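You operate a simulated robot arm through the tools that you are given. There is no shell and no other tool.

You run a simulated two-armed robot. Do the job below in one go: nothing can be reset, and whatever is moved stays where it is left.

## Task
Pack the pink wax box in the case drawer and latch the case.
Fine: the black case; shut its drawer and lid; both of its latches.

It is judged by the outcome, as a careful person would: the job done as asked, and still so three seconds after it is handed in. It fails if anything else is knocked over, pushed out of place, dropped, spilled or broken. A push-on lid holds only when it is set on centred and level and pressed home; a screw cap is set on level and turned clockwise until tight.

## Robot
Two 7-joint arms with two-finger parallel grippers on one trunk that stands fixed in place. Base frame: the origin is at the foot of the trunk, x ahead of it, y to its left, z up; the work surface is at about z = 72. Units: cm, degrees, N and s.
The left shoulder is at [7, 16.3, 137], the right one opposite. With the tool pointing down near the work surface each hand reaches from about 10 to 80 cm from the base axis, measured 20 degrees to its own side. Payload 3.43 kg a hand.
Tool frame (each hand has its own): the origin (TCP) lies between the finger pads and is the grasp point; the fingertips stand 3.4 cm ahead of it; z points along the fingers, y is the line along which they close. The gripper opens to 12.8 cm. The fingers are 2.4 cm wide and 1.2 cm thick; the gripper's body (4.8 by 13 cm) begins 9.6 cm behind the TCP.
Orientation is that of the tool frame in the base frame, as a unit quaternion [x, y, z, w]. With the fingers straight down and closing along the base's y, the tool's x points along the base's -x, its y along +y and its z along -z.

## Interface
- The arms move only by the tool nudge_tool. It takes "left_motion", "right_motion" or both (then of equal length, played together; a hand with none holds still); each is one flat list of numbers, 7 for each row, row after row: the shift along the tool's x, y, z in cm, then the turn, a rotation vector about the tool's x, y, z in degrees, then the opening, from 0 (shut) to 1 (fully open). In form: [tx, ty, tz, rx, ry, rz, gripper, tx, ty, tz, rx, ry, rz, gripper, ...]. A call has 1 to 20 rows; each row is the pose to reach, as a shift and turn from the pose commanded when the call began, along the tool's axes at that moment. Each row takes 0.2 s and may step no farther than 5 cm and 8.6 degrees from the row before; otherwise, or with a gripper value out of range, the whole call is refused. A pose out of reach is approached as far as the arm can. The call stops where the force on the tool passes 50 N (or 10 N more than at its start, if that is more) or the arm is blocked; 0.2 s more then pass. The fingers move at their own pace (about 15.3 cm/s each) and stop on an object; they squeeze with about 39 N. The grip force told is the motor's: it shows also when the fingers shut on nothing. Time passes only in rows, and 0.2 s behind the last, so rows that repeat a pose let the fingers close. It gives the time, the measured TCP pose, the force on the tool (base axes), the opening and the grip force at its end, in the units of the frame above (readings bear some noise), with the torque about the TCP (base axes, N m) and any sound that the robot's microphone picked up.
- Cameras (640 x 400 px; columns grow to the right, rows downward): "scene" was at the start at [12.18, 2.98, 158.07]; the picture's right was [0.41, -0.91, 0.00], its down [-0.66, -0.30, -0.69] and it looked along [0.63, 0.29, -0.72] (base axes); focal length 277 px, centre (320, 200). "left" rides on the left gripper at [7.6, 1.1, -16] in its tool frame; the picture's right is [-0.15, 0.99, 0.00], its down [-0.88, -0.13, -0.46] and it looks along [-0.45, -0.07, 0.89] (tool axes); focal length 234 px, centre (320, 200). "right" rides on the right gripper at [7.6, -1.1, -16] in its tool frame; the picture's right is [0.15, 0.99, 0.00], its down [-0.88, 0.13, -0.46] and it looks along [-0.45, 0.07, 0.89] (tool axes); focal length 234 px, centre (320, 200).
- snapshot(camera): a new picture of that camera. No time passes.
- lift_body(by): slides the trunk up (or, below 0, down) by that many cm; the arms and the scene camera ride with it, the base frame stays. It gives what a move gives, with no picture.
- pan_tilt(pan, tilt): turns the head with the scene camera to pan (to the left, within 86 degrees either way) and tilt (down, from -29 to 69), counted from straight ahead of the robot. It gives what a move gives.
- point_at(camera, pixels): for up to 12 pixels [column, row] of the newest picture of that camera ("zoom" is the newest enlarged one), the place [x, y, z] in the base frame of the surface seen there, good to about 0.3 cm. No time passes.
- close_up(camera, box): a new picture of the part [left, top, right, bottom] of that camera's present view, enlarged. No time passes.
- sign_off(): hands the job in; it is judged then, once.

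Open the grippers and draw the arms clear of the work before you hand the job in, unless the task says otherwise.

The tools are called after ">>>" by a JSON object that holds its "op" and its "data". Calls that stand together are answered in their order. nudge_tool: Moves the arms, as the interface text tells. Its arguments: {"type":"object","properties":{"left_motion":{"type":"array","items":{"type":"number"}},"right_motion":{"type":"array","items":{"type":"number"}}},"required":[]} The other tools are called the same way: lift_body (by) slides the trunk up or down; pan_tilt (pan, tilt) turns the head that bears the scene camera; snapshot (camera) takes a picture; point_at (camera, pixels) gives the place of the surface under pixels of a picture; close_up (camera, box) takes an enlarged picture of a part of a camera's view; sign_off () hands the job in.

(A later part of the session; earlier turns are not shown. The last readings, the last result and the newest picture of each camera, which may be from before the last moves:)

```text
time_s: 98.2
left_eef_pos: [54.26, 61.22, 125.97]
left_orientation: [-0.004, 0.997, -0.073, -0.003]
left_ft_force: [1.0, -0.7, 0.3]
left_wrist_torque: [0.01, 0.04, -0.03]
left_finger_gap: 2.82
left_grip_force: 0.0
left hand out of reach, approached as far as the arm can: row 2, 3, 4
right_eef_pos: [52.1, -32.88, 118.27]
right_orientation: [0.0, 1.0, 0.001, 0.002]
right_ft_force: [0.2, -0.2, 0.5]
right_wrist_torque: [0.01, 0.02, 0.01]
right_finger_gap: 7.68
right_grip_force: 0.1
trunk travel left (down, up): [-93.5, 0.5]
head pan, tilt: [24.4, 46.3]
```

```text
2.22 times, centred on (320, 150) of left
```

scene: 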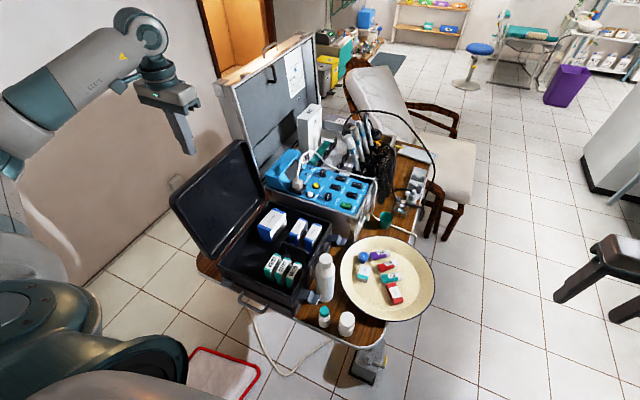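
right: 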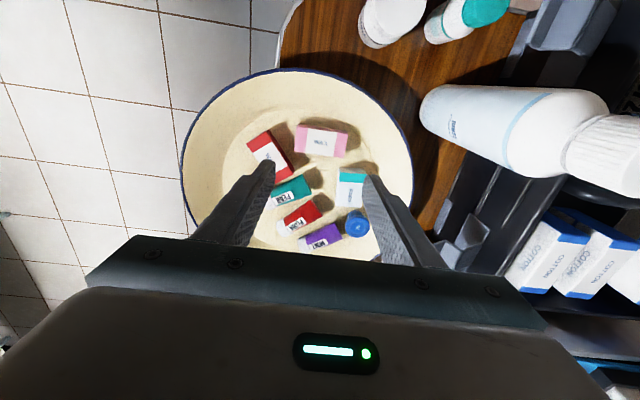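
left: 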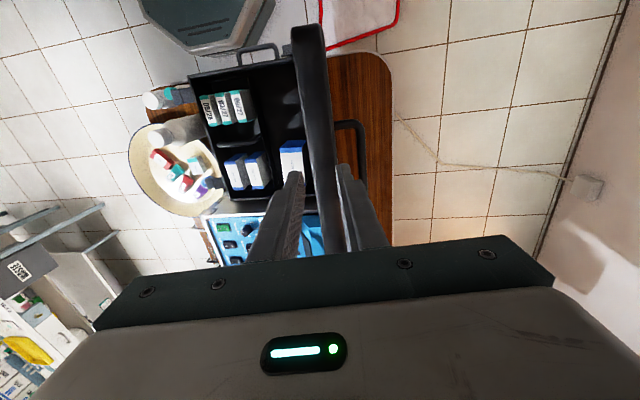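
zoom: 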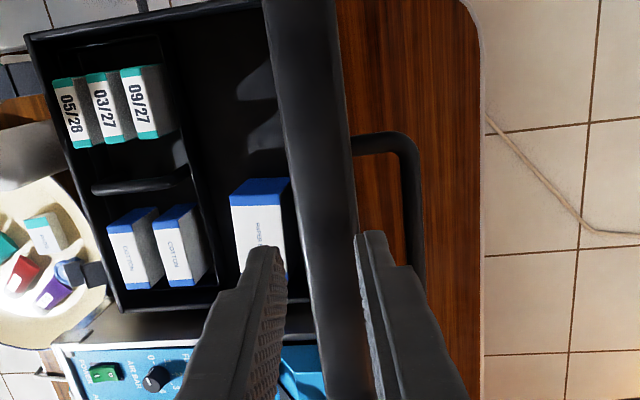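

The arm's reach ended at (54.3, 61.2, 126); the lid edge shows between the fingers but well below them. I take the tilt off and move lower and farther left, to about (56, 66, 119), still above the lid's top edge.

>>> {"op": "nudge_tool", "data": {"left_motion": [-0.6, 1.9, 2, -2.8, 0, 0, 0.22, -1.2, 3.8, 4.1, -5.6, 0, 0, 0.22, -1.8, 5.8, 6.2, -8.4, 0, 0, 0.22, -1.8, 5.8, 6.2, -8.4, 0, 0, 0.22]}}

>>> {"op": "close_up", "data": {"camera": "left", "box": [220, 60, 420, 240]}}

```text
time_s: 99.2
left_eef_pos: [54.39, 62.63, 117.78]
left_orientation: [-0.001, 1.0, -0.009, -0.002]
left_ft_force: [-6.7, 1.6, 12.9]
left_wrist_torque: [-0.31, 0.19, -0.21]
left_finger_gap: 2.79
left_grip_force: 0.1
left hand out of reach, approached as far as the arm can: row 1, 2, 3, 4
right_eef_pos: [51.96, -33.08, 118.3]
right_orientation: [-0.002, 1.0, 0.002, 0.002]
right_ft_force: [-0.7, -0.8, -0.8]
right_wrist_torque: [0.02, 0.05, -0.01]
right_finger_gap: 7.67
right_grip_force: 0.0
trunk travel left (down, up): [-93.5, 0.5]
head pan, tilt: [24.4, 46.3]
```

```text
2.22 times, centred on (320, 150) of left
```

zoom: 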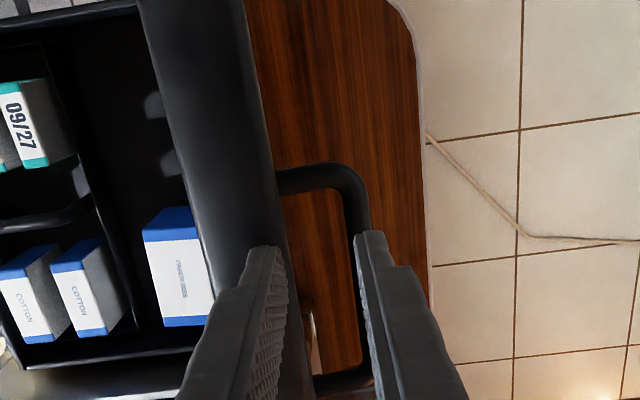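

The inner finger touched the lid's top edge lightly (13 N) because the reach ended at y 62.6. I lift off at once and pitch the hand 25° forward, which brings the wrist closer to the shoulder and gains reach.

>>> {"op": "nudge_tool", "data": {"left_motion": [0, 0, -1.5, 0, 0, 0, 0.22, 0, 0, -3, 0, 0, 0, 0.22, 0.7, 0.6, -3, 0, -8.3, 0, 0.22, 1.3, 1.3, -3, 0, -16.6, 0, 0.22, 1.9, 1.9, -3, 0, -25, 0, 0.22, 1.9, 1.9, -3, 0, -25, 0, 0.22]}}

>>> {"op": "close_up", "data": {"camera": "left", "box": [220, 60, 420, 240]}}

>>> {"op": "snapshot", "data": {"camera": "scene"}}

```text
time_s: 100.6
left_eef_pos: [53.18, 64.65, 120.43]
left_orientation: [-0.001, 0.977, -0.01, 0.214]
left_ft_force: [-0.3, 0.7, 0.4]
left_wrist_torque: [-0.01, 0.0, 0.0]
left_finger_gap: 2.83
left_grip_force: 0.1
right_eef_pos: [52.16, -32.98, 118.14]
right_orientation: [0.0, 1.0, 0.001, 0.0]
right_ft_force: [-0.5, -0.4, 0.7]
right_wrist_torque: [0.0, 0.0, -0.04]
right_finger_gap: 7.68
right_grip_force: 0.2
trunk travel left (down, up): [-93.5, 0.5]
head pan, tilt: [24.4, 46.3]
```

```text
2.22 times, centred on (320, 150) of left
```

zoom: 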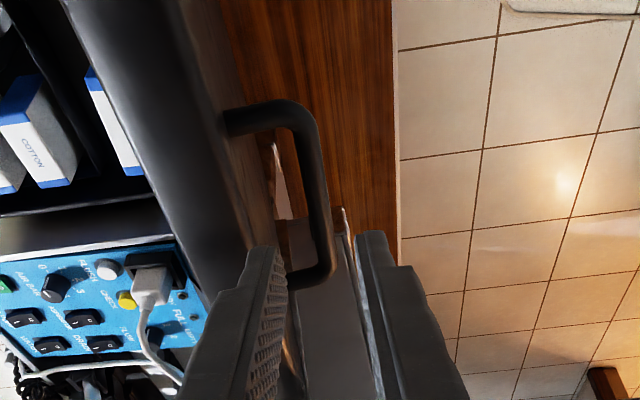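

```text
taken
```

scene: 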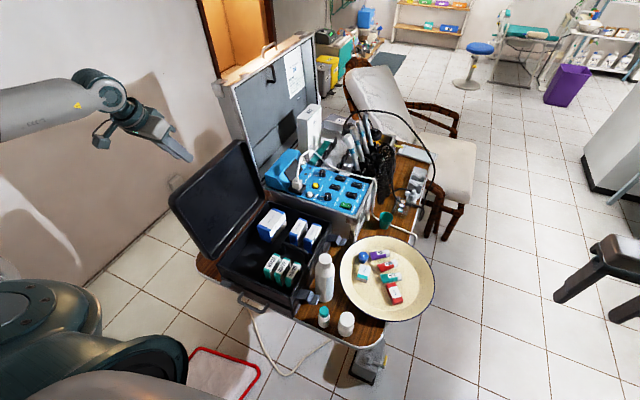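

With the pitch the hand reaches (53.2, 64.7, 120.4), and the bar lies between the fingertips in the view. I measure the bar and the lid face precisely.

>>> {"op": "point_at", "data": {"camera": "zoom", "pixels": [[300, 130], [312, 165], [318, 200], [322, 235], [325, 265], [250, 115], [235, 110], [240, 160], [255, 210], [270, 180], [295, 285], [215, 180]]}}

```text
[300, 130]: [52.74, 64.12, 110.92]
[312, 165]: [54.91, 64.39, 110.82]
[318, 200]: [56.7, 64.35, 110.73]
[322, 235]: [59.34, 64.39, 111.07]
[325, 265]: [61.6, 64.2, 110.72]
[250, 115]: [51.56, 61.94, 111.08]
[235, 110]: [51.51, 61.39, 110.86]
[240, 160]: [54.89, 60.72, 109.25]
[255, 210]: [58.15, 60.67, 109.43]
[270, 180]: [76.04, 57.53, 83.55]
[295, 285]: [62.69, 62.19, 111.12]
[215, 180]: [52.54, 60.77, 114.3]
```

The bar's centre is at about y 64.35, z 110.4. I lower along the fingers so the bar sits near the fingertips, at TCP about (55.1, 64.4, 112.3).

>>> {"op": "nudge_tool", "data": {"left_motion": [0.4, -0.1, 2, 0, 0, 0, 0.22, 0.8, -0.15, 4, 0, 0, 0, 0.22, 1.2, -0.2, 6, 0, 0, 0, 0.22, 1.66, -0.25, 8.1, 0, 0, 0, 0.22, 1.66, -0.25, 8.1, 0, 0, 0, 0.22]}}

>>> {"op": "close_up", "data": {"camera": "left", "box": [220, 60, 420, 240]}}

```text
time_s: 101.8
left_eef_pos: [55.05, 64.55, 113.87]
left_orientation: [-0.005, 0.974, -0.007, 0.226]
left_ft_force: [-11.3, -1.1, 30.4]
left_wrist_torque: [-0.97, 0.41, -0.32]
left_finger_gap: 3.0
left_grip_force: 1.8
right_eef_pos: [51.8, -33.13, 118.28]
right_orientation: [0.0, 1.0, 0.002, 0.002]
right_ft_force: [0.6, -0.5, -0.1]
right_wrist_torque: [-0.02, 0.02, -0.03]
right_finger_gap: 7.68
right_grip_force: 0.1
trunk travel left (down, up): [-93.5, 0.5]
head pan, tilt: [24.4, 46.3]
stopped in row 5 (left hand): the force on the tool passed its limit at 56 N (the readings are from after the stop); the commanded pose is now the measured one
```

```text
2.22 times, centred on (320, 150) of left
```

zoom: 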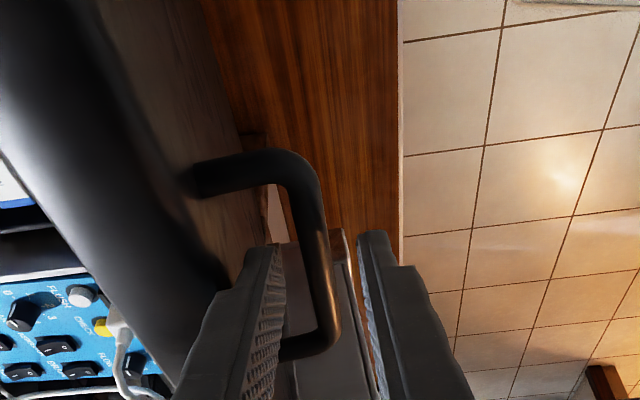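

A force of 56 N stopped it: the thicker upper part of the inner finger landed on the lid's top edge. I back off, shift 0.85 cm outward with a 6° lean to match the lid, and go down again gently.

>>> {"op": "nudge_tool", "data": {"left_motion": [0, 0, -1.5, 0, 0, 0, 0.22, 0, 0.5, -3, 3, 0, 0, 0.22, 0, 0.85, -3, 6, 0, 0, 0.22, 0, 0.85, -3, 6, 0, 0, 0.22]}}

>>> {"op": "close_up", "data": {"camera": "left", "box": [220, 60, 420, 240]}}

>>> {"op": "close_up", "data": {"camera": "scene", "box": [60, 40, 300, 220]}}

```text
time_s: 102.8
left_eef_pos: [53.71, 62.5, 115.96]
left_orientation: [0.002, 0.974, -0.052, 0.221]
left_ft_force: [0.2, 0.3, 0.1]
left_wrist_torque: [-0.03, 0.01, 0.02]
left_finger_gap: 2.79
left_grip_force: 0.0
left hand out of reach, approached as far as the arm can: row 2, 3, 4
right_eef_pos: [52.11, -33.03, 118.14]
right_orientation: [0.0, 1.0, 0.001, 0.0]
right_ft_force: [-0.6, -0.9, 0.9]
right_wrist_torque: [-0.02, 0.04, 0.01]
right_finger_gap: 7.68
right_grip_force: 0.0
trunk travel left (down, up): [-93.5, 0.5]
head pan, tilt: [24.4, 46.3]
```

```text
2.22 times, centred on (320, 150) of left
```

zoom: 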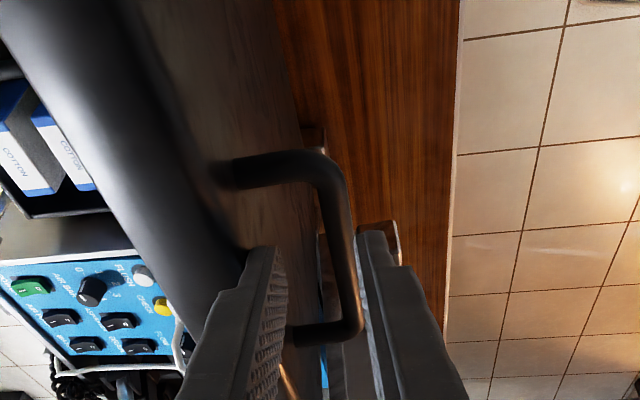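

```text
2.22 times, centred on (180, 130) of scene
```

zoom: 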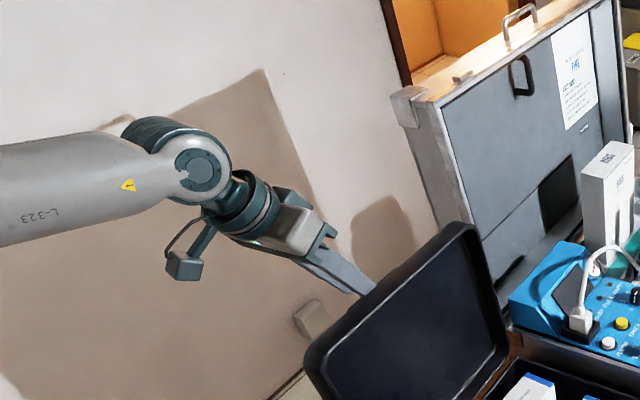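

The lean exceeded the reach, pulling the hand back. I take the lean off and pitch farther forward instead (35°), at (51.5, 65.2, 118) above the bar.

>>> {"op": "nudge_tool", "data": {"left_motion": [0, 0, -1.5, -1.9, -3.1, 0.5, 0.22, 0.5, 1.2, -2.5, -3.8, -6.3, 1.1, 0.22, 1.1, 2.4, -3, -5.7, -9.4, 1.6, 0.22, 1.1, 2.4, -3, -5.7, -9.4, 1.6, 0.22]}}

>>> {"op": "close_up", "data": {"camera": "left", "box": [220, 60, 420, 240]}}

```text
time_s: 103.8
left_eef_pos: [51.72, 64.94, 117.94]
left_orientation: [0.006, 0.953, -0.008, 0.302]
left_ft_force: [0.4, -0.3, -0.3]
left_wrist_torque: [-0.01, -0.02, 0.03]
left_finger_gap: 2.82
left_grip_force: 0.0
right_eef_pos: [52.15, -33.12, 118.19]
right_orientation: [0.001, 1.0, 0.001, 0.001]
right_ft_force: [-0.1, 0.2, -1.1]
right_wrist_torque: [0.02, 0.01, 0.01]
right_finger_gap: 7.68
right_grip_force: 0.2
trunk travel left (down, up): [-93.5, 0.5]
head pan, tilt: [24.4, 46.3]
```

```text
2.22 times, centred on (320, 150) of left
```

zoom: 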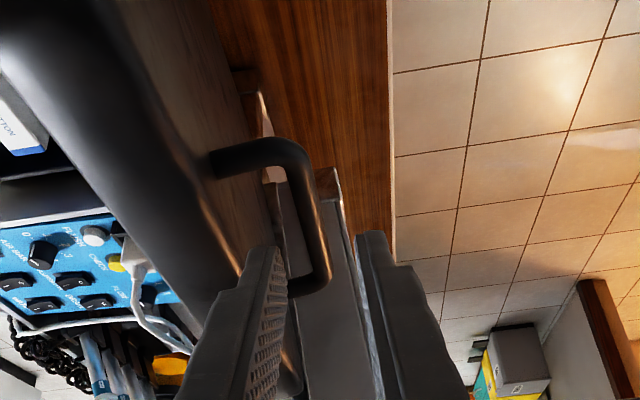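

Reached. I descend toward the bar in small steps, watching the force.

>>> {"op": "nudge_tool", "data": {"left_motion": [0.4, 0.2, 1.5, 0, 0, 0, 0.22, 0.8, 0.25, 3, 0, 0, 0, 0.22, 1.2, 0.3, 4.3, 0, 0, 0, 0.22, 1.2, 0.3, 4.3, 0, 0, 0, 0.22]}}

>>> {"op": "close_up", "data": {"camera": "left", "box": [220, 60, 420, 240]}}

```text
time_s: 104.8
left_eef_pos: [53.12, 65.37, 113.68]
left_orientation: [0.006, 0.954, -0.009, 0.301]
left_ft_force: [-0.8, -3.0, 1.4]
left_wrist_torque: [-0.14, 0.04, 0.01]
left_finger_gap: 2.99
left_grip_force: 1.6
right_eef_pos: [52.17, -33.08, 118.26]
right_orientation: [0.001, 1.0, 0.001, 0.001]
right_ft_force: [-0.4, -0.5, -0.8]
right_wrist_torque: [-0.03, 0.03, -0.03]
right_finger_gap: 7.68
right_grip_force: 0.1
trunk travel left (down, up): [-93.5, 0.5]
head pan, tilt: [24.4, 46.3]
```

```text
2.22 times, centred on (320, 150) of left
```

zoom: 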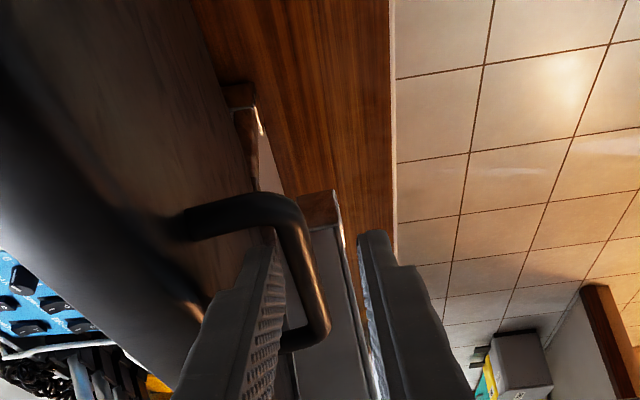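

The inner pad is just touching the bar (gap pushed to 2.99). I shift 0.2 cm back and go down the remaining 1.7 cm.

>>> {"op": "nudge_tool", "data": {"left_motion": [0.1, -0.15, 0.5, 0, 0, 0, 0.22, 0.25, -0.2, 1, 0, 0, 0, 0.22, 0.45, -0.2, 1.7, 0, 0, 0, 0.22, 0.45, -0.2, 1.7, 0, 0, 0, 0.22]}}

>>> {"op": "close_up", "data": {"camera": "left", "box": [220, 60, 420, 240]}}

```text
time_s: 105.8
left_eef_pos: [53.85, 65.18, 112.02]
left_orientation: [0.006, 0.954, -0.008, 0.301]
left_ft_force: [1.0, -0.4, -0.6]
left_wrist_torque: [0.01, 0.01, 0.01]
left_finger_gap: 2.82
left_grip_force: 0.6
right_eef_pos: [52.03, -33.0, 118.18]
right_orientation: [0.0, 1.0, 0.002, 0.001]
right_ft_force: [-1.0, 0.3, 0.3]
right_wrist_torque: [-0.02, 0.0, 0.02]
right_finger_gap: 7.71
right_grip_force: 0.1
trunk travel left (down, up): [-93.5, 0.5]
head pan, tilt: [24.4, 46.3]
```

```text
2.22 times, centred on (320, 150) of left
```

zoom: 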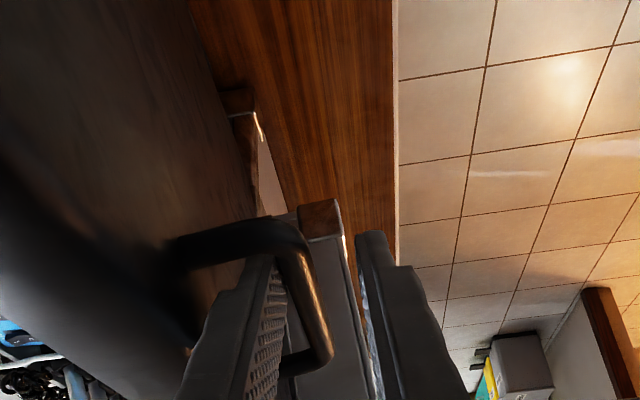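

The bar is between the pads. I close the fingers step by step while shifting the hand 0.8 cm inward so that the inner pad stays where it is.

>>> {"op": "nudge_tool", "data": {"left_motion": [0, -0.25, 0, 0, 0, 0, 0.18, 0, -0.5, 0, 0, 0, 0, 0.14, 0, -0.75, 0, 0, 0, 0, 0.1, 0, -0.8, 0, 0, 0, 0, 0.05, 0, -0.8, 0, 0, 0, 0, 0.0, 0, -0.8, 0, 0, 0, 0, 0.0]}}

>>> {"op": "close_up", "data": {"camera": "left", "box": [220, 60, 420, 240]}}

```text
time_s: 107.2
left_eef_pos: [53.74, 64.32, 112.05]
left_orientation: [0.005, 0.953, -0.008, 0.302]
left_ft_force: [1.3, 1.2, 2.7]
left_wrist_torque: [0.11, 0.43, 0.31]
left_finger_gap: 1.15
left_grip_force: 44.5
right_eef_pos: [52.12, -32.96, 118.27]
right_orientation: [0.0, 1.0, 0.001, 0.002]
right_ft_force: [0.3, 0.4, -0.1]
right_wrist_torque: [-0.02, 0.01, 0.0]
right_finger_gap: 7.68
right_grip_force: 0.0
trunk travel left (down, up): [-93.5, 0.5]
head pan, tilt: [24.4, 46.3]
```

```text
2.22 times, centred on (320, 150) of left
```

zoom: 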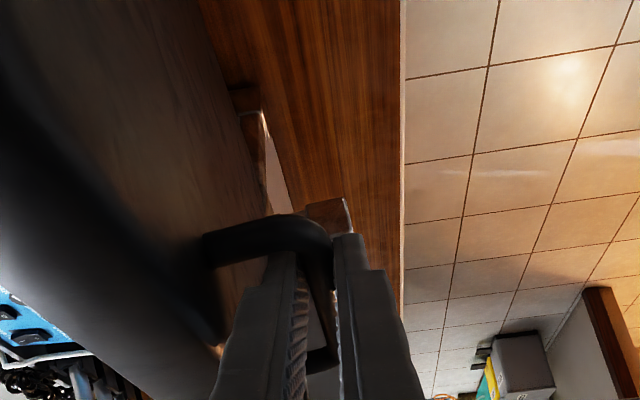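

The handle bar is gripped firmly. I start the lid along its arc with a small 6° step and read the forces.

>>> {"op": "nudge_tool", "data": {"left_motion": [-0.15, -0.61, -0.2, 0, 0, 0, 0, -0.28, -1.22, -0.4, 0, 0, 0, 0, -0.41, -1.84, -0.58, 0, 0, 0, 0, -0.53, -2.46, -0.75, 0, 0, 0, 0, -0.53, -2.46, -0.75, 0, 0, 0, 0]}}

>>> {"op": "snapshot", "data": {"camera": "scene"}}

```text
time_s: 108.4
left_eef_pos: [53.82, 62.02, 112.95]
left_orientation: [0.006, 0.954, -0.009, 0.301]
left_ft_force: [0.7, 0.6, 0.5]
left_wrist_torque: [0.07, 0.31, 0.34]
left_finger_gap: 1.15
left_grip_force: 45.2
right_eef_pos: [51.94, -33.13, 118.22]
right_orientation: [0.0, 1.0, 0.001, 0.001]
right_ft_force: [-0.2, 0.1, -0.2]
right_wrist_torque: [-0.04, 0.01, 0.0]
right_finger_gap: 7.67
right_grip_force: 0.0
trunk travel left (down, up): [-93.5, 0.5]
head pan, tilt: [24.4, 46.3]
```

```text
taken
```

scene: 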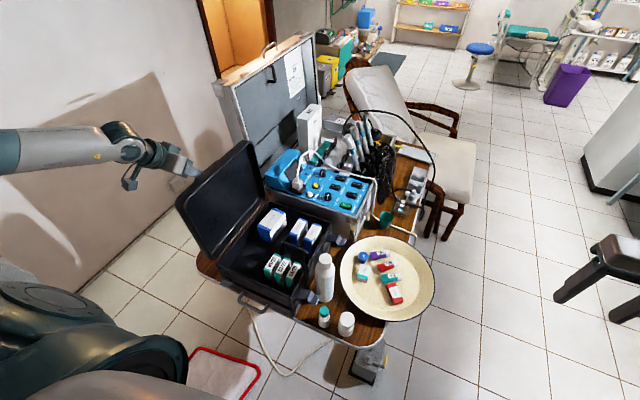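

The lid follows with almost no force. I carry it on through another 24°, past the vertical.

>>> {"op": "nudge_tool", "data": {"left_motion": [-0.24, -1.48, -0.33, 0, 0, 0, 0, -0.45, -3.19, -0.64, 0, 0, 0, 0, -0.59, -4.93, -0.83, 0, 0, 0, 0, -0.66, -6.67, -0.93, 0, 0, 0, 0, -0.66, -8.43, -0.93, 0, 0, 0, 0, -0.59, -10.17, -0.83, 0, 0, 0, 0, -0.59, -10.17, -0.83, 0, 0, 0, 0]}}

>>> {"op": "snapshot", "data": {"camera": "left"}}

>>> {"op": "snapshot", "data": {"camera": "scene"}}

```text
time_s: 110.0
left_eef_pos: [53.77, 51.62, 114.16]
left_orientation: [0.005, 0.953, -0.009, 0.302]
left_ft_force: [9.0, -1.7, 1.9]
left_wrist_torque: [-0.08, -0.5, 0.54]
left_finger_gap: 1.17
left_grip_force: 44.3
right_eef_pos: [52.13, -33.05, 118.11]
right_orientation: [0.001, 1.0, 0.001, 0.0]
right_ft_force: [0.1, -0.1, -0.1]
right_wrist_torque: [-0.04, -0.02, 0.01]
right_finger_gap: 7.68
right_grip_force: 0.0
trunk travel left (down, up): [-93.5, 0.5]
head pan, tilt: [24.4, 46.3]
```

```text
taken
```

left: 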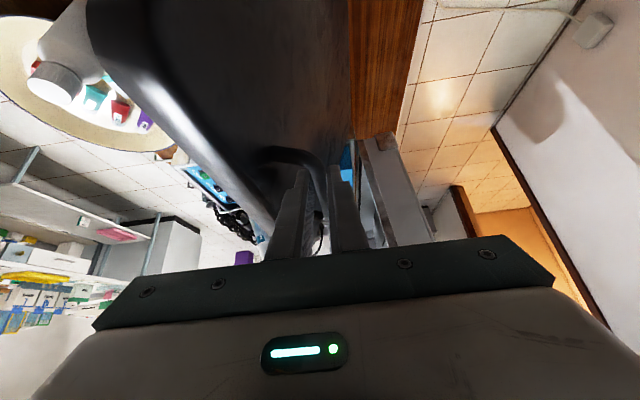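

```text
taken
```

scene: 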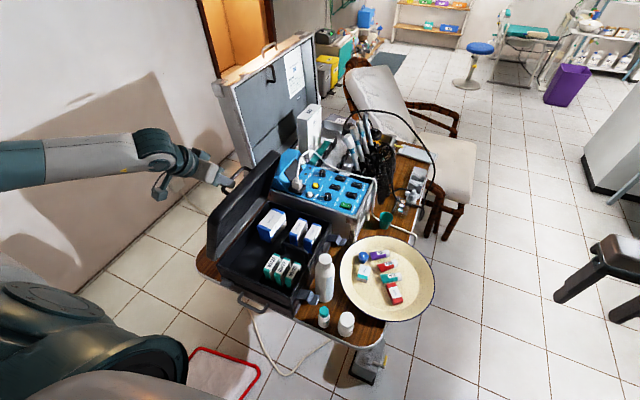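

The lid is about 20° past the vertical and held securely. I continue lowering it along the arc.

>>> {"op": "nudge_tool", "data": {"left_motion": [0.06, -1.74, 0.24, 0, 0, 0, 0, 0.25, -3.45, 0.55, 0, 0, 0, 0, 0.55, -5.14, 0.95, 0, 0, 0, 0, 0.9, -6.78, 1.43, 0, 0, 0, 0, 1.3, -8.38, 2, 0, 0, 0, 0, 1.77, -9.93, 2.67, 0, 0, 0, 0, 2.31, -11.42, 3.43, 0, 0, 0, 0, 2.31, -11.42, 3.43, 0, 0, 0, 0]}}

>>> {"op": "snapshot", "data": {"camera": "scene"}}

>>> {"op": "snapshot", "data": {"camera": "left"}}

```text
time_s: 111.8
left_eef_pos: [53.72, 40.25, 110.05]
left_orientation: [0.006, 0.954, -0.008, 0.3]
left_ft_force: [16.6, -2.5, 1.2]
left_wrist_torque: [-0.03, -0.65, 0.9]
left_finger_gap: 1.17
left_grip_force: 45.2
right_eef_pos: [52.37, -33.14, 118.09]
right_orientation: [0.001, 1.0, 0.0, -0.001]
right_ft_force: [0.4, -0.3, 0.1]
right_wrist_torque: [0.01, -0.04, -0.01]
right_finger_gap: 7.68
right_grip_force: 0.2
trunk travel left (down, up): [-93.5, 0.5]
head pan, tilt: [24.4, 46.3]
```

```text
taken
```

scene: 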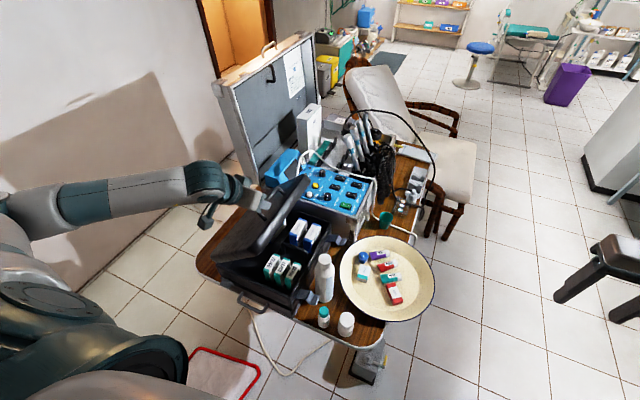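

```text
taken
```

left: 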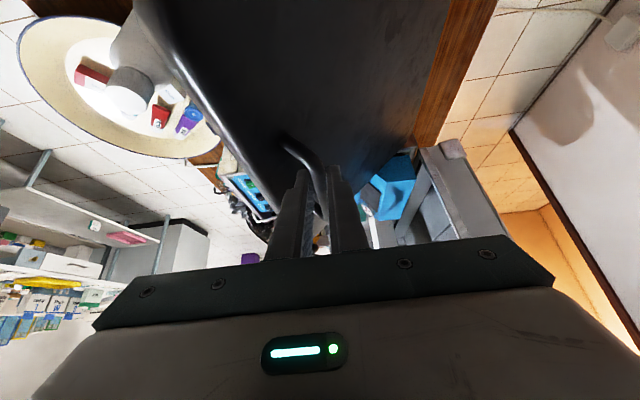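

The lid is about half closed and the forces are small apart from 17 N along the bar. I ease 0.3 cm along x and continue lowering another 20°.

>>> {"op": "nudge_tool", "data": {"left_motion": [0.35, -1.41, 1.01, 0, 0, 0, 0, 1, -2.75, 1.94, 0, 0, 0, 0, 1.7, -4.01, 2.93, 0, 0, 0, 0, 2.45, -5.19, 4, 0, 0, 0, 0, 3.25, -6.27, 5.12, 0, 0, 0, 0, 3.25, -6.27, 5.12, 0, 0, 0, 0]}}

>>> {"op": "snapshot", "data": {"camera": "scene"}}

```text
time_s: 113.2
left_eef_pos: [53.71, 33.96, 104.11]
left_orientation: [0.005, 0.954, -0.008, 0.301]
left_ft_force: [6.2, -3.1, -0.6]
left_wrist_torque: [-0.04, -0.26, 1.21]
left_finger_gap: 1.18
left_grip_force: 45.5
right_eef_pos: [52.18, -33.08, 118.18]
right_orientation: [0.001, 1.0, 0.001, 0.001]
right_ft_force: [0.4, -0.1, -0.5]
right_wrist_torque: [-0.02, 0.01, 0.05]
right_finger_gap: 7.67
right_grip_force: 0.1
trunk travel left (down, up): [-93.5, 0.5]
head pan, tilt: [24.4, 46.3]
```

```text
taken
```

scene: 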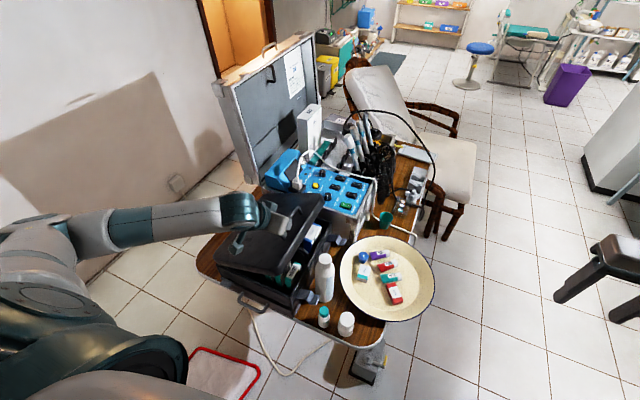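

The lid is about 20° from shut and follows well. I lower it another 16° slowly.

>>> {"op": "nudge_tool", "data": {"left_motion": [0.84, -0.98, 1.18, 0, 0, 0, 0, 1.71, -1.85, 2.43, 0, 0, 0, 0, 2.62, -2.62, 3.71, 0, 0, 0, 0, 3.55, -3.28, 5.04, 0, 0, 0, 0, 3.55, -3.28, 5.04, 0, 0, 0, 0]}}

>>> {"op": "snapshot", "data": {"camera": "scene"}}

>>> {"op": "close_up", "data": {"camera": "scene", "box": [190, 170, 350, 310]}}

```text
time_s: 114.4
left_eef_pos: [53.64, 30.48, 98.0]
left_orientation: [0.005, 0.954, -0.007, 0.3]
left_ft_force: [6.6, -8.3, 0.6]
left_wrist_torque: [-0.09, -0.41, 1.28]
left_finger_gap: 1.16
left_grip_force: 45.3
right_eef_pos: [52.11, -33.18, 118.2]
right_orientation: [0.001, 1.0, 0.002, 0.001]
right_ft_force: [0.3, 0.4, -0.4]
right_wrist_torque: [0.04, 0.01, 0.0]
right_finger_gap: 7.66
right_grip_force: 0.2
trunk travel left (down, up): [-93.5, 0.5]
head pan, tilt: [24.4, 46.3]
```

```text
taken
```

scene: 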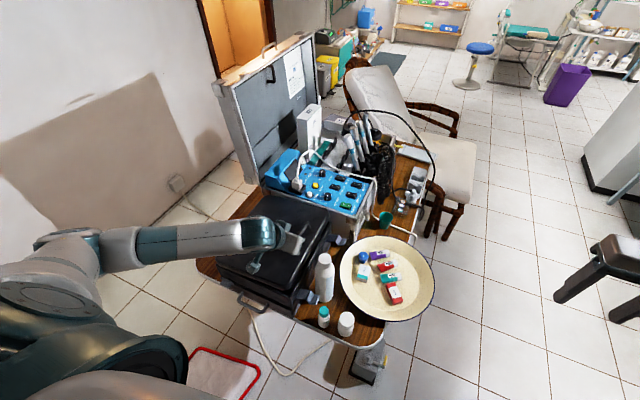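

```text
2.86 times, centred on (270, 240) of scene
```

zoom: 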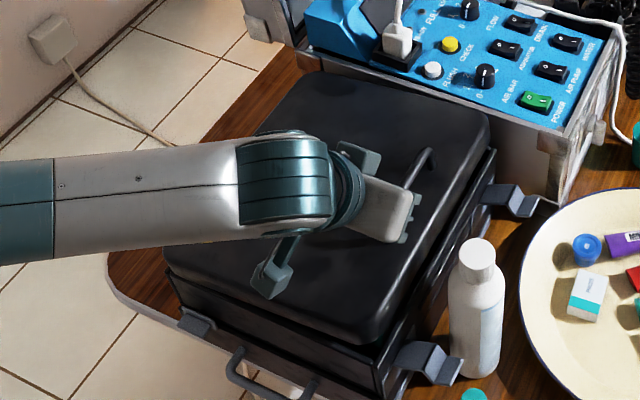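

The lid is a few degrees from shut. I lower it the rest in small steps, letting the force tell when it seats.

>>> {"op": "nudge_tool", "data": {"left_motion": [0.24, -0.25, 0.34, 0, 0, 0, 0, 0.47, -0.43, 0.67, 0, 0, 0, 0, 0.72, -0.57, 1.01, 0, 0, 0, 0, 0.96, -0.7, 1.36, 0, 0, 0, 0, 1.2, -0.82, 1.7, 0, 0, 0, 0, 1.45, -0.92, 2.05, 0, 0, 0, 0, 1.45, -0.92, 2.05, 0, 0, 0, 0]}}

>>> {"op": "close_up", "data": {"camera": "scene", "box": [190, 170, 350, 310]}}

```text
time_s: 116.0
left_eef_pos: [53.71, 29.63, 95.58]
left_orientation: [0.006, 0.954, -0.008, 0.301]
left_ft_force: [4.9, -0.5, -1.8]
left_wrist_torque: [0.17, -0.52, 1.39]
left_finger_gap: 1.18
left_grip_force: 45.5
right_eef_pos: [52.09, -33.04, 118.13]
right_orientation: [0.001, 1.0, 0.001, 0.0]
right_ft_force: [0.5, -0.1, 0.4]
right_wrist_torque: [0.0, 0.0, 0.02]
right_finger_gap: 7.65
right_grip_force: 0.1
trunk travel left (down, up): [-93.5, 0.5]
head pan, tilt: [24.4, 46.3]
```

```text
2.86 times, centred on (270, 240) of scene
```

zoom: 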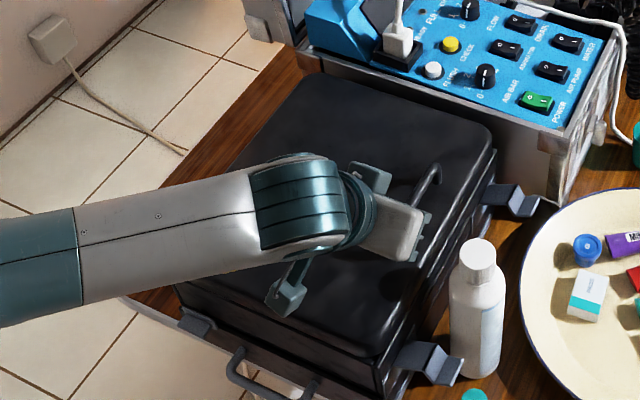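

No stop yet. I lower further in tiny steps.

>>> {"op": "nudge_tool", "data": {"left_motion": [0.24, -0.1, 0.34, 0, 0, 0, 0, 0.48, -0.19, 0.68, 0, 0, 0, 0, 0.72, -0.27, 1.02, 0, 0, 0, 0, 0.72, -0.27, 1.02, 0, 0, 0, 0]}}

>>> {"op": "close_up", "data": {"camera": "scene", "box": [190, 170, 350, 310]}}

```text
time_s: 117.0
left_eef_pos: [53.71, 29.38, 94.97]
left_orientation: [0.006, 0.954, -0.01, 0.301]
left_ft_force: [-2.2, 1.0, 34.9]
left_wrist_torque: [-0.02, -0.29, 1.4]
left_finger_gap: 1.16
left_grip_force: 45.1
left hand out of reach, approached as far as the arm can: row 1, 2, 3
right_eef_pos: [51.68, -33.02, 118.37]
right_orientation: [0.0, 1.0, 0.003, 0.003]
right_ft_force: [-0.2, 0.0, 0.7]
right_wrist_torque: [-0.03, 0.03, 0.02]
right_finger_gap: 7.67
right_grip_force: 0.1
trunk travel left (down, up): [-93.5, 0.5]
head pan, tilt: [24.4, 46.3]
```

```text
2.86 times, centred on (270, 240) of scene
```

zoom: 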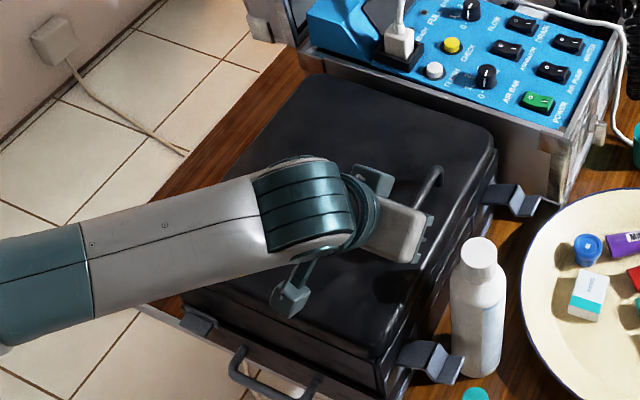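

The lid is seated: 35 N pushes back at the stop. I open the fingers and lift straight up off the handle.

>>> {"op": "nudge_tool", "data": {"left_motion": [-0.1, 0, -0.15, 0, 0, 0, 0, -0.1, 0, -0.15, 0, 0, 0, 0.12, -0.1, 0, -0.15, 0, 0, 0, 0.2, -0.1, 0, -0.15, 0, 0, 0, 0.2, -1.2, 0, -1.7, 0, 0, 0, 0.2, -2.9, 0, -4.1, 0, 0, 0, 0.2, -5.2, 0, -7.4, 0, 0, 0, 0.2]}}

>>> {"op": "snapshot", "data": {"camera": "left"}}

>>> {"op": "snapshot", "data": {"camera": "scene"}}

```text
time_s: 118.6
left_eef_pos: [53.35, 29.15, 103.33]
left_orientation: [0.006, 0.954, -0.008, 0.3]
left_ft_force: [0.1, -1.3, -0.5]
left_wrist_torque: [-0.02, -0.03, 0.03]
left_finger_gap: 2.56
left_grip_force: 0.1
right_eef_pos: [52.1, -32.92, 118.19]
right_orientation: [0.0, 1.0, 0.002, 0.0]
right_ft_force: [0.2, 0.1, -0.2]
right_wrist_torque: [0.0, -0.01, 0.04]
right_finger_gap: 7.64
right_grip_force: 0.0
trunk travel left (down, up): [-93.5, 0.5]
head pan, tilt: [24.4, 46.3]
```

```text
taken
```

left: 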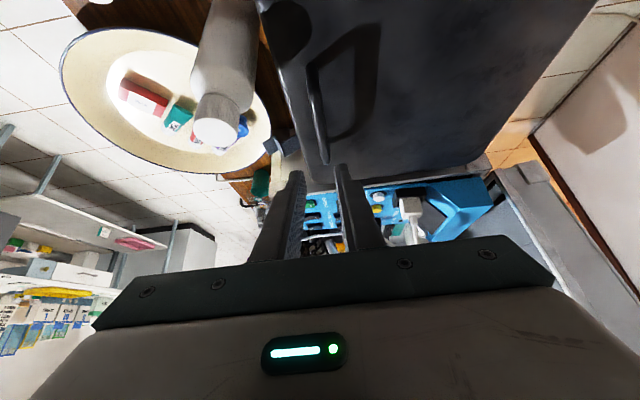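

```text
taken
```

scene: 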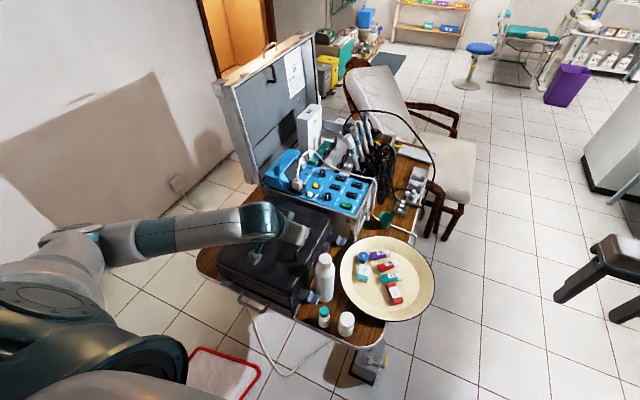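

The lid stays down. I lift the left hand well clear to the upper left, so the latches can be seen and reached.

>>> {"op": "nudge_tool", "data": {"left_motion": [-2, 2, -3, 0, 2, 0, 0.2, -4, 4, -6, 0, 8, 0, 0.2, -5, 7, -9, 0, 16, 0, 0.2, -5, 10, -12, 0, 24, 0, 0.2, -5, 13.5, -14, 0, 30, 0, 0.2, -4, 17, -14, 0, 35, 0, 0.2]}}

>>> {"op": "snapshot", "data": {"camera": "scene"}}

>>> {"op": "close_up", "data": {"camera": "scene", "box": [280, 210, 380, 330]}}

```text
time_s: 120.0
left_eef_pos: [49.04, 46.86, 116.65]
left_orientation: [0.007, 1.0, -0.007, -0.001]
left_ft_force: [0.6, 0.3, 0.2]
left_wrist_torque: [-0.03, 0.0, 0.0]
left_finger_gap: 2.6
left_grip_force: 0.1
right_eef_pos: [52.05, -33.1, 118.3]
right_orientation: [0.0, 1.0, 0.001, 0.001]
right_ft_force: [-0.5, -0.1, -0.2]
right_wrist_torque: [0.01, 0.01, 0.0]
right_finger_gap: 7.67
right_grip_force: 0.0
trunk travel left (down, up): [-93.5, 0.5]
head pan, tilt: [24.4, 46.3]
```

```text
taken
```

scene: 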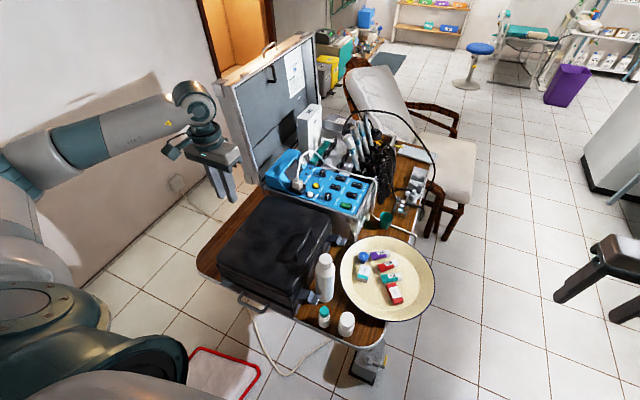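

```text
3.33 times, centred on (330, 270) of scene
```

zoom: 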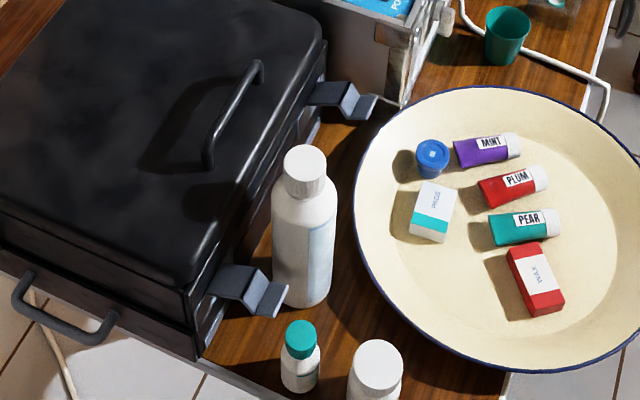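

The lid is shut and everything stands. I measure both latch flaps in detail.

>>> {"op": "close_up", "data": {"camera": "scene", "box": [300, 265, 350, 315]}}

>>> {"op": "point_at", "data": {"camera": "zoom", "pixels": [[170, 170], [210, 150], [230, 140], [260, 190], [290, 160], [300, 215], [330, 240], [360, 210], [350, 250], [240, 190], [190, 250], [150, 200]]}}

```text
8.00 times, centred on (325, 290) of scene
```

zoom: 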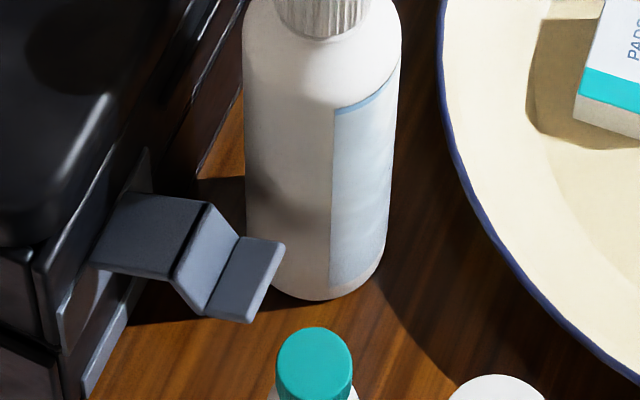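

```text
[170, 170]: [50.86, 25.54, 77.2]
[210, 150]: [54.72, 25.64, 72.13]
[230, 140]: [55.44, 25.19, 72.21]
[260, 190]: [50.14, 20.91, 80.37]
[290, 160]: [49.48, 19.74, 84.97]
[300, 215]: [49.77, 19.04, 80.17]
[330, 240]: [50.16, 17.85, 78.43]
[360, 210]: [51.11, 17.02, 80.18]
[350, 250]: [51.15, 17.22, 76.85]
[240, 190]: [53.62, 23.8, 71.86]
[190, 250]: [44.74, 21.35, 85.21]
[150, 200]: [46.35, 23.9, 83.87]
```

Now I have a clear view of the near flap; I measure its three segments and edges.

>>> {"op": "point_at", "data": {"camera": "zoom", "pixels": [[105, 258], [135, 198], [165, 272], [205, 205], [205, 305], [238, 238], [250, 318], [283, 243], [150, 235], [205, 255], [245, 280], [315, 360]]}}

>>> {"op": "close_up", "data": {"camera": "scene", "box": [315, 210, 375, 260]}}

```text
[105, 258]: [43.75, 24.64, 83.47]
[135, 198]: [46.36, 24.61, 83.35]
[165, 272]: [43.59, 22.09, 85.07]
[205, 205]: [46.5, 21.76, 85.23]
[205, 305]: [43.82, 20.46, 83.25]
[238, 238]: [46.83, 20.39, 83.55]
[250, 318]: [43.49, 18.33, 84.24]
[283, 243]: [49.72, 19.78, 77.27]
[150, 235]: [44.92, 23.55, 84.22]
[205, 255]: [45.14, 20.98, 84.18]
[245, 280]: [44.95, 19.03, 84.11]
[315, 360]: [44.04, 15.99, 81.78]
```

```text
8.00 times, centred on (345, 235) of scene
```

zoom: 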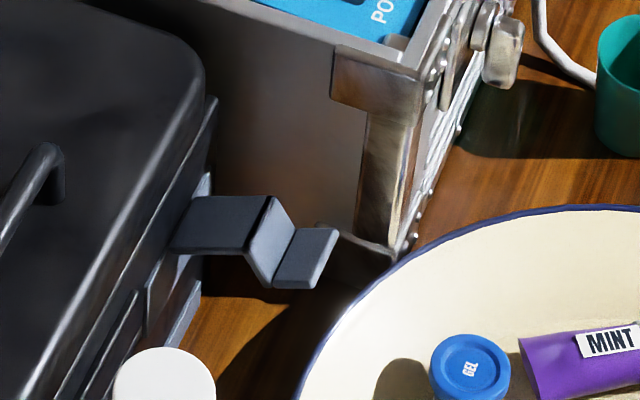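

The near flap is 3 cm wide (x 43.6–46.6), hinged at about y 24.6, z 83.4, and sticks out to y 18.3. To see how it catches the lid I bring the right hand over, tilted toward the case, so its camera views the latches from the right.

>>> {"op": "nudge_tool", "data": {"right_motion": [0.5, 4, 1.5, 0, 0, 0, 0.6, 1, 8, 3.2, -6, 0, 0, 0.6, 1.5, 12, 4.8, -13, 0, 0, 0.6, 2, 16, 6.5, -20, 0, 0, 0.6, 2.5, 20, 8, -27, 0, 0, 0.6, 3, 24, 9.7, -34, 0, 0, 0.6, 3.5, 28, 11.4, -40, 0, 0, 0.6, 4, 31, 13, -45, 0, 0, 0.6, 4, 31, 13, -45, 0, 0, 0.6]}}

>>> {"op": "snapshot", "data": {"camera": "right"}}

>>> {"op": "snapshot", "data": {"camera": "scene"}}

```text
time_s: 122.0
left_eef_pos: [49.04, 46.72, 116.55]
left_orientation: [0.008, 1.0, -0.006, 0.0]
left_ft_force: [-0.7, -0.4, -0.9]
left_wrist_torque: [-0.02, -0.01, 0.03]
left_finger_gap: 2.58
left_grip_force: 0.1
right_eef_pos: [47.93, -1.99, 105.4]
right_orientation: [0.0, 0.923, 0.384, 0.002]
right_ft_force: [-0.5, 0.4, -0.4]
right_wrist_torque: [-0.02, 0.0, 0.01]
right_finger_gap: 7.68
right_grip_force: 0.1
trunk travel left (down, up): [-93.5, 0.5]
head pan, tilt: [24.4, 46.3]
```

```text
taken
```

right: 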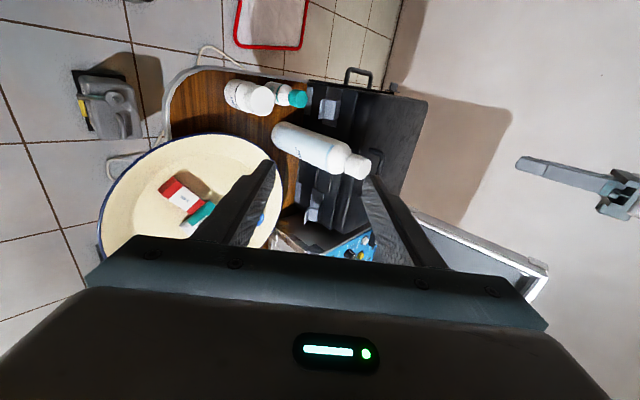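

```text
taken
```

scene: 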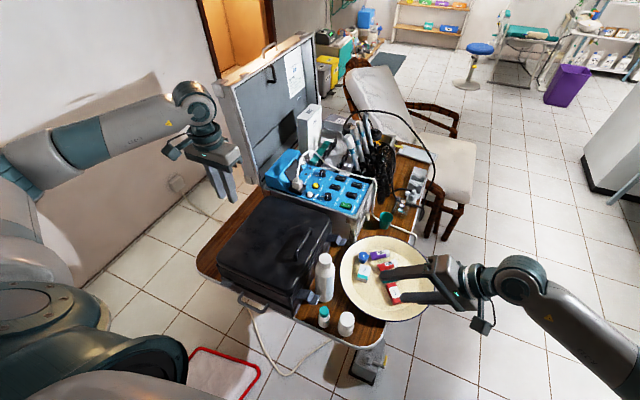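

The right camera now sees the latch side of the case around (330,130). I zoom in on it.

>>> {"op": "close_up", "data": {"camera": "right", "box": [270, 70, 420, 230]}}

>>> {"op": "close_up", "data": {"camera": "right", "box": [295, 75, 365, 135]}}

>>> {"op": "close_up", "data": {"camera": "right", "box": [290, 170, 360, 230]}}

```text
2.50 times, centred on (345, 150) of right
```

zoom: 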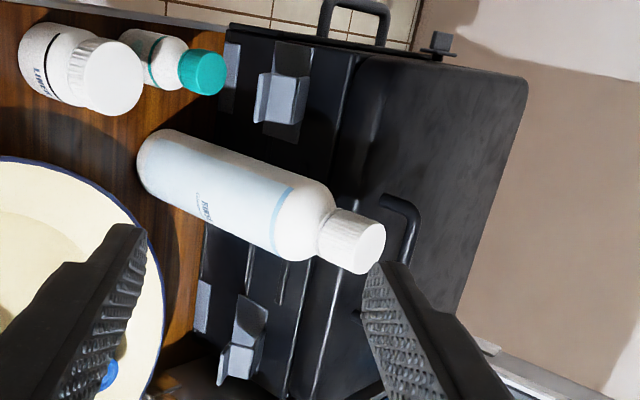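

```text
6.67 times, centred on (330, 105) of right
```

zoom: 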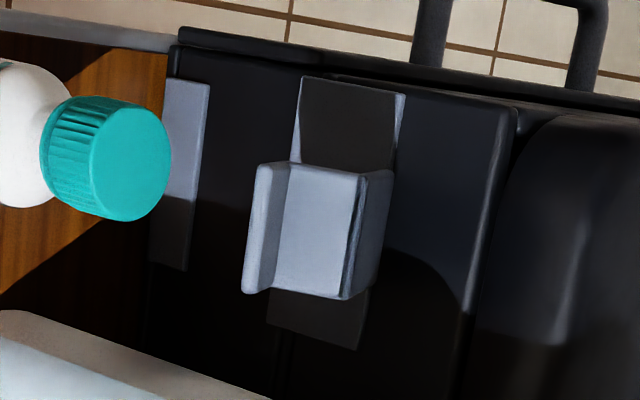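

```text
6.67 times, centred on (325, 200) of right
```

zoom: 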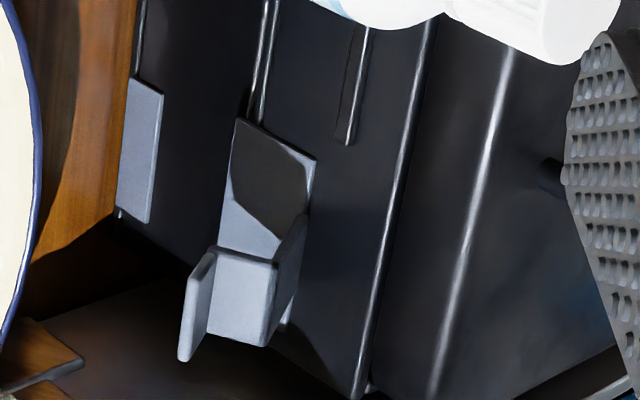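

Each latch has a lever on a base plate on the upper body and a separate grey plate lower down. I measure these parts to understand which way the lever goes.

>>> {"op": "close_up", "data": {"camera": "right", "box": [295, 75, 365, 135]}}

>>> {"op": "point_at", "data": {"camera": "zoom", "pixels": [[345, 90], [300, 100], [398, 105], [300, 320], [350, 340], [190, 90], [170, 260], [190, 180], [460, 200], [500, 130], [530, 200], [600, 200]]}}

>>> {"op": "point_at", "data": {"camera": "zoom", "pixels": [[380, 180], [365, 285], [345, 180], [340, 290], [285, 175], [280, 285], [262, 175], [250, 285], [315, 230], [420, 90], [430, 250], [470, 300]]}}

```text
6.67 times, centred on (330, 105) of right
```

zoom: 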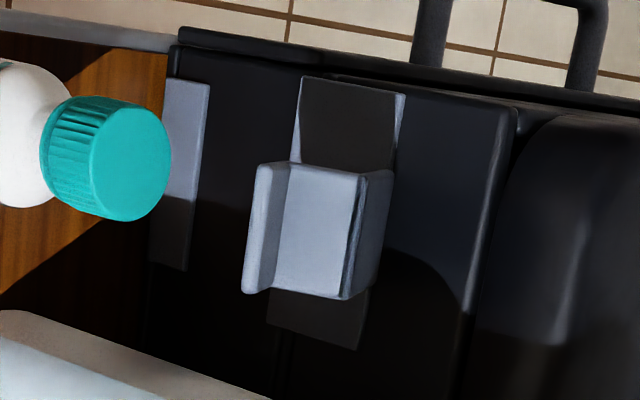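

```text
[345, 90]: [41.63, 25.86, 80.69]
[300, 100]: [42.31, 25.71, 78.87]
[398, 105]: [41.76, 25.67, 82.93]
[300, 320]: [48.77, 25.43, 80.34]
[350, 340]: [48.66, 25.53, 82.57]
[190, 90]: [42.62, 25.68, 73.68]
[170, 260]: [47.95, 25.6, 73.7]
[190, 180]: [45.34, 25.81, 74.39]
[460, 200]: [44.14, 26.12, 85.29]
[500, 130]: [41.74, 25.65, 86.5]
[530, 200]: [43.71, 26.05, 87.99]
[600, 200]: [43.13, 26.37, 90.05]
```

```text
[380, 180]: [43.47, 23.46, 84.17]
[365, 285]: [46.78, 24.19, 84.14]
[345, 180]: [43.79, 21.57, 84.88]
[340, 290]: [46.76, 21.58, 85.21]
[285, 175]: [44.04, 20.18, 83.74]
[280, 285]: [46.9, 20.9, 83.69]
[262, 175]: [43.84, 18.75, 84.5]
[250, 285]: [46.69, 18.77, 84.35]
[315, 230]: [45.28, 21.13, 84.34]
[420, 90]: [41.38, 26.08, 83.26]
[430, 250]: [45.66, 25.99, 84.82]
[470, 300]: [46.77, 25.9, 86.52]
```

The wall is at y 26 and the lid's side is flush with it; each lever is hinged near z 83.5 at the top of its plate. I move the camera lower and nearer for a side view of the levers.

>>> {"op": "nudge_tool", "data": {"right_motion": [3, -0.9, 2.7, -5, 0, 0, 0.6, 6, -1.9, 5.4, -10, 0, 0, 0.6, 9, -2.8, 8.2, -15, 0, 0, 0.6, 12, -3.8, 10.9, -20, 0, 0, 0.6, 12, -3.8, 10.9, -20, 0, 0, 0.6]}}

>>> {"op": "snapshot", "data": {"camera": "right"}}

```text
time_s: 123.2
left_eef_pos: [49.04, 46.75, 116.64]
left_orientation: [0.008, 1.0, -0.006, -0.001]
left_ft_force: [-0.1, 0.0, -0.3]
left_wrist_torque: [-0.03, -0.01, -0.01]
left_finger_gap: 2.58
left_grip_force: 0.1
right_eef_pos: [36.22, 2.98, 95.11]
right_orientation: [0.0, 0.842, 0.539, 0.002]
right_ft_force: [1.0, -0.5, -0.2]
right_wrist_torque: [0.0, -0.02, -0.03]
right_finger_gap: 7.69
right_grip_force: 0.1
trunk travel left (down, up): [-93.5, 0.5]
head pan, tilt: [24.4, 46.3]
```

```text
taken
```

right: 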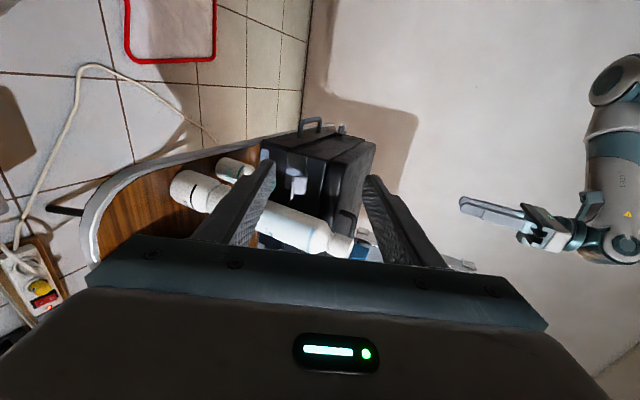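

The near latch is at (297,180) in a side view. I zoom in on it.

>>> {"op": "close_up", "data": {"camera": "right", "box": [250, 115, 390, 225]}}

>>> {"op": "close_up", "data": {"camera": "right", "box": [265, 145, 335, 205]}}

```text
3.64 times, centred on (320, 170) of right
```

zoom: 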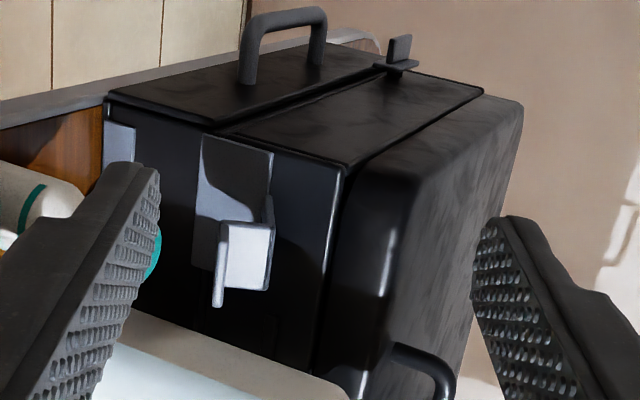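

```text
6.67 times, centred on (300, 175) of right
```

zoom: 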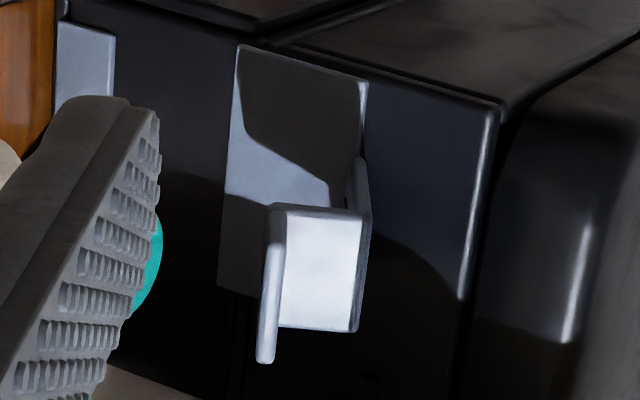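

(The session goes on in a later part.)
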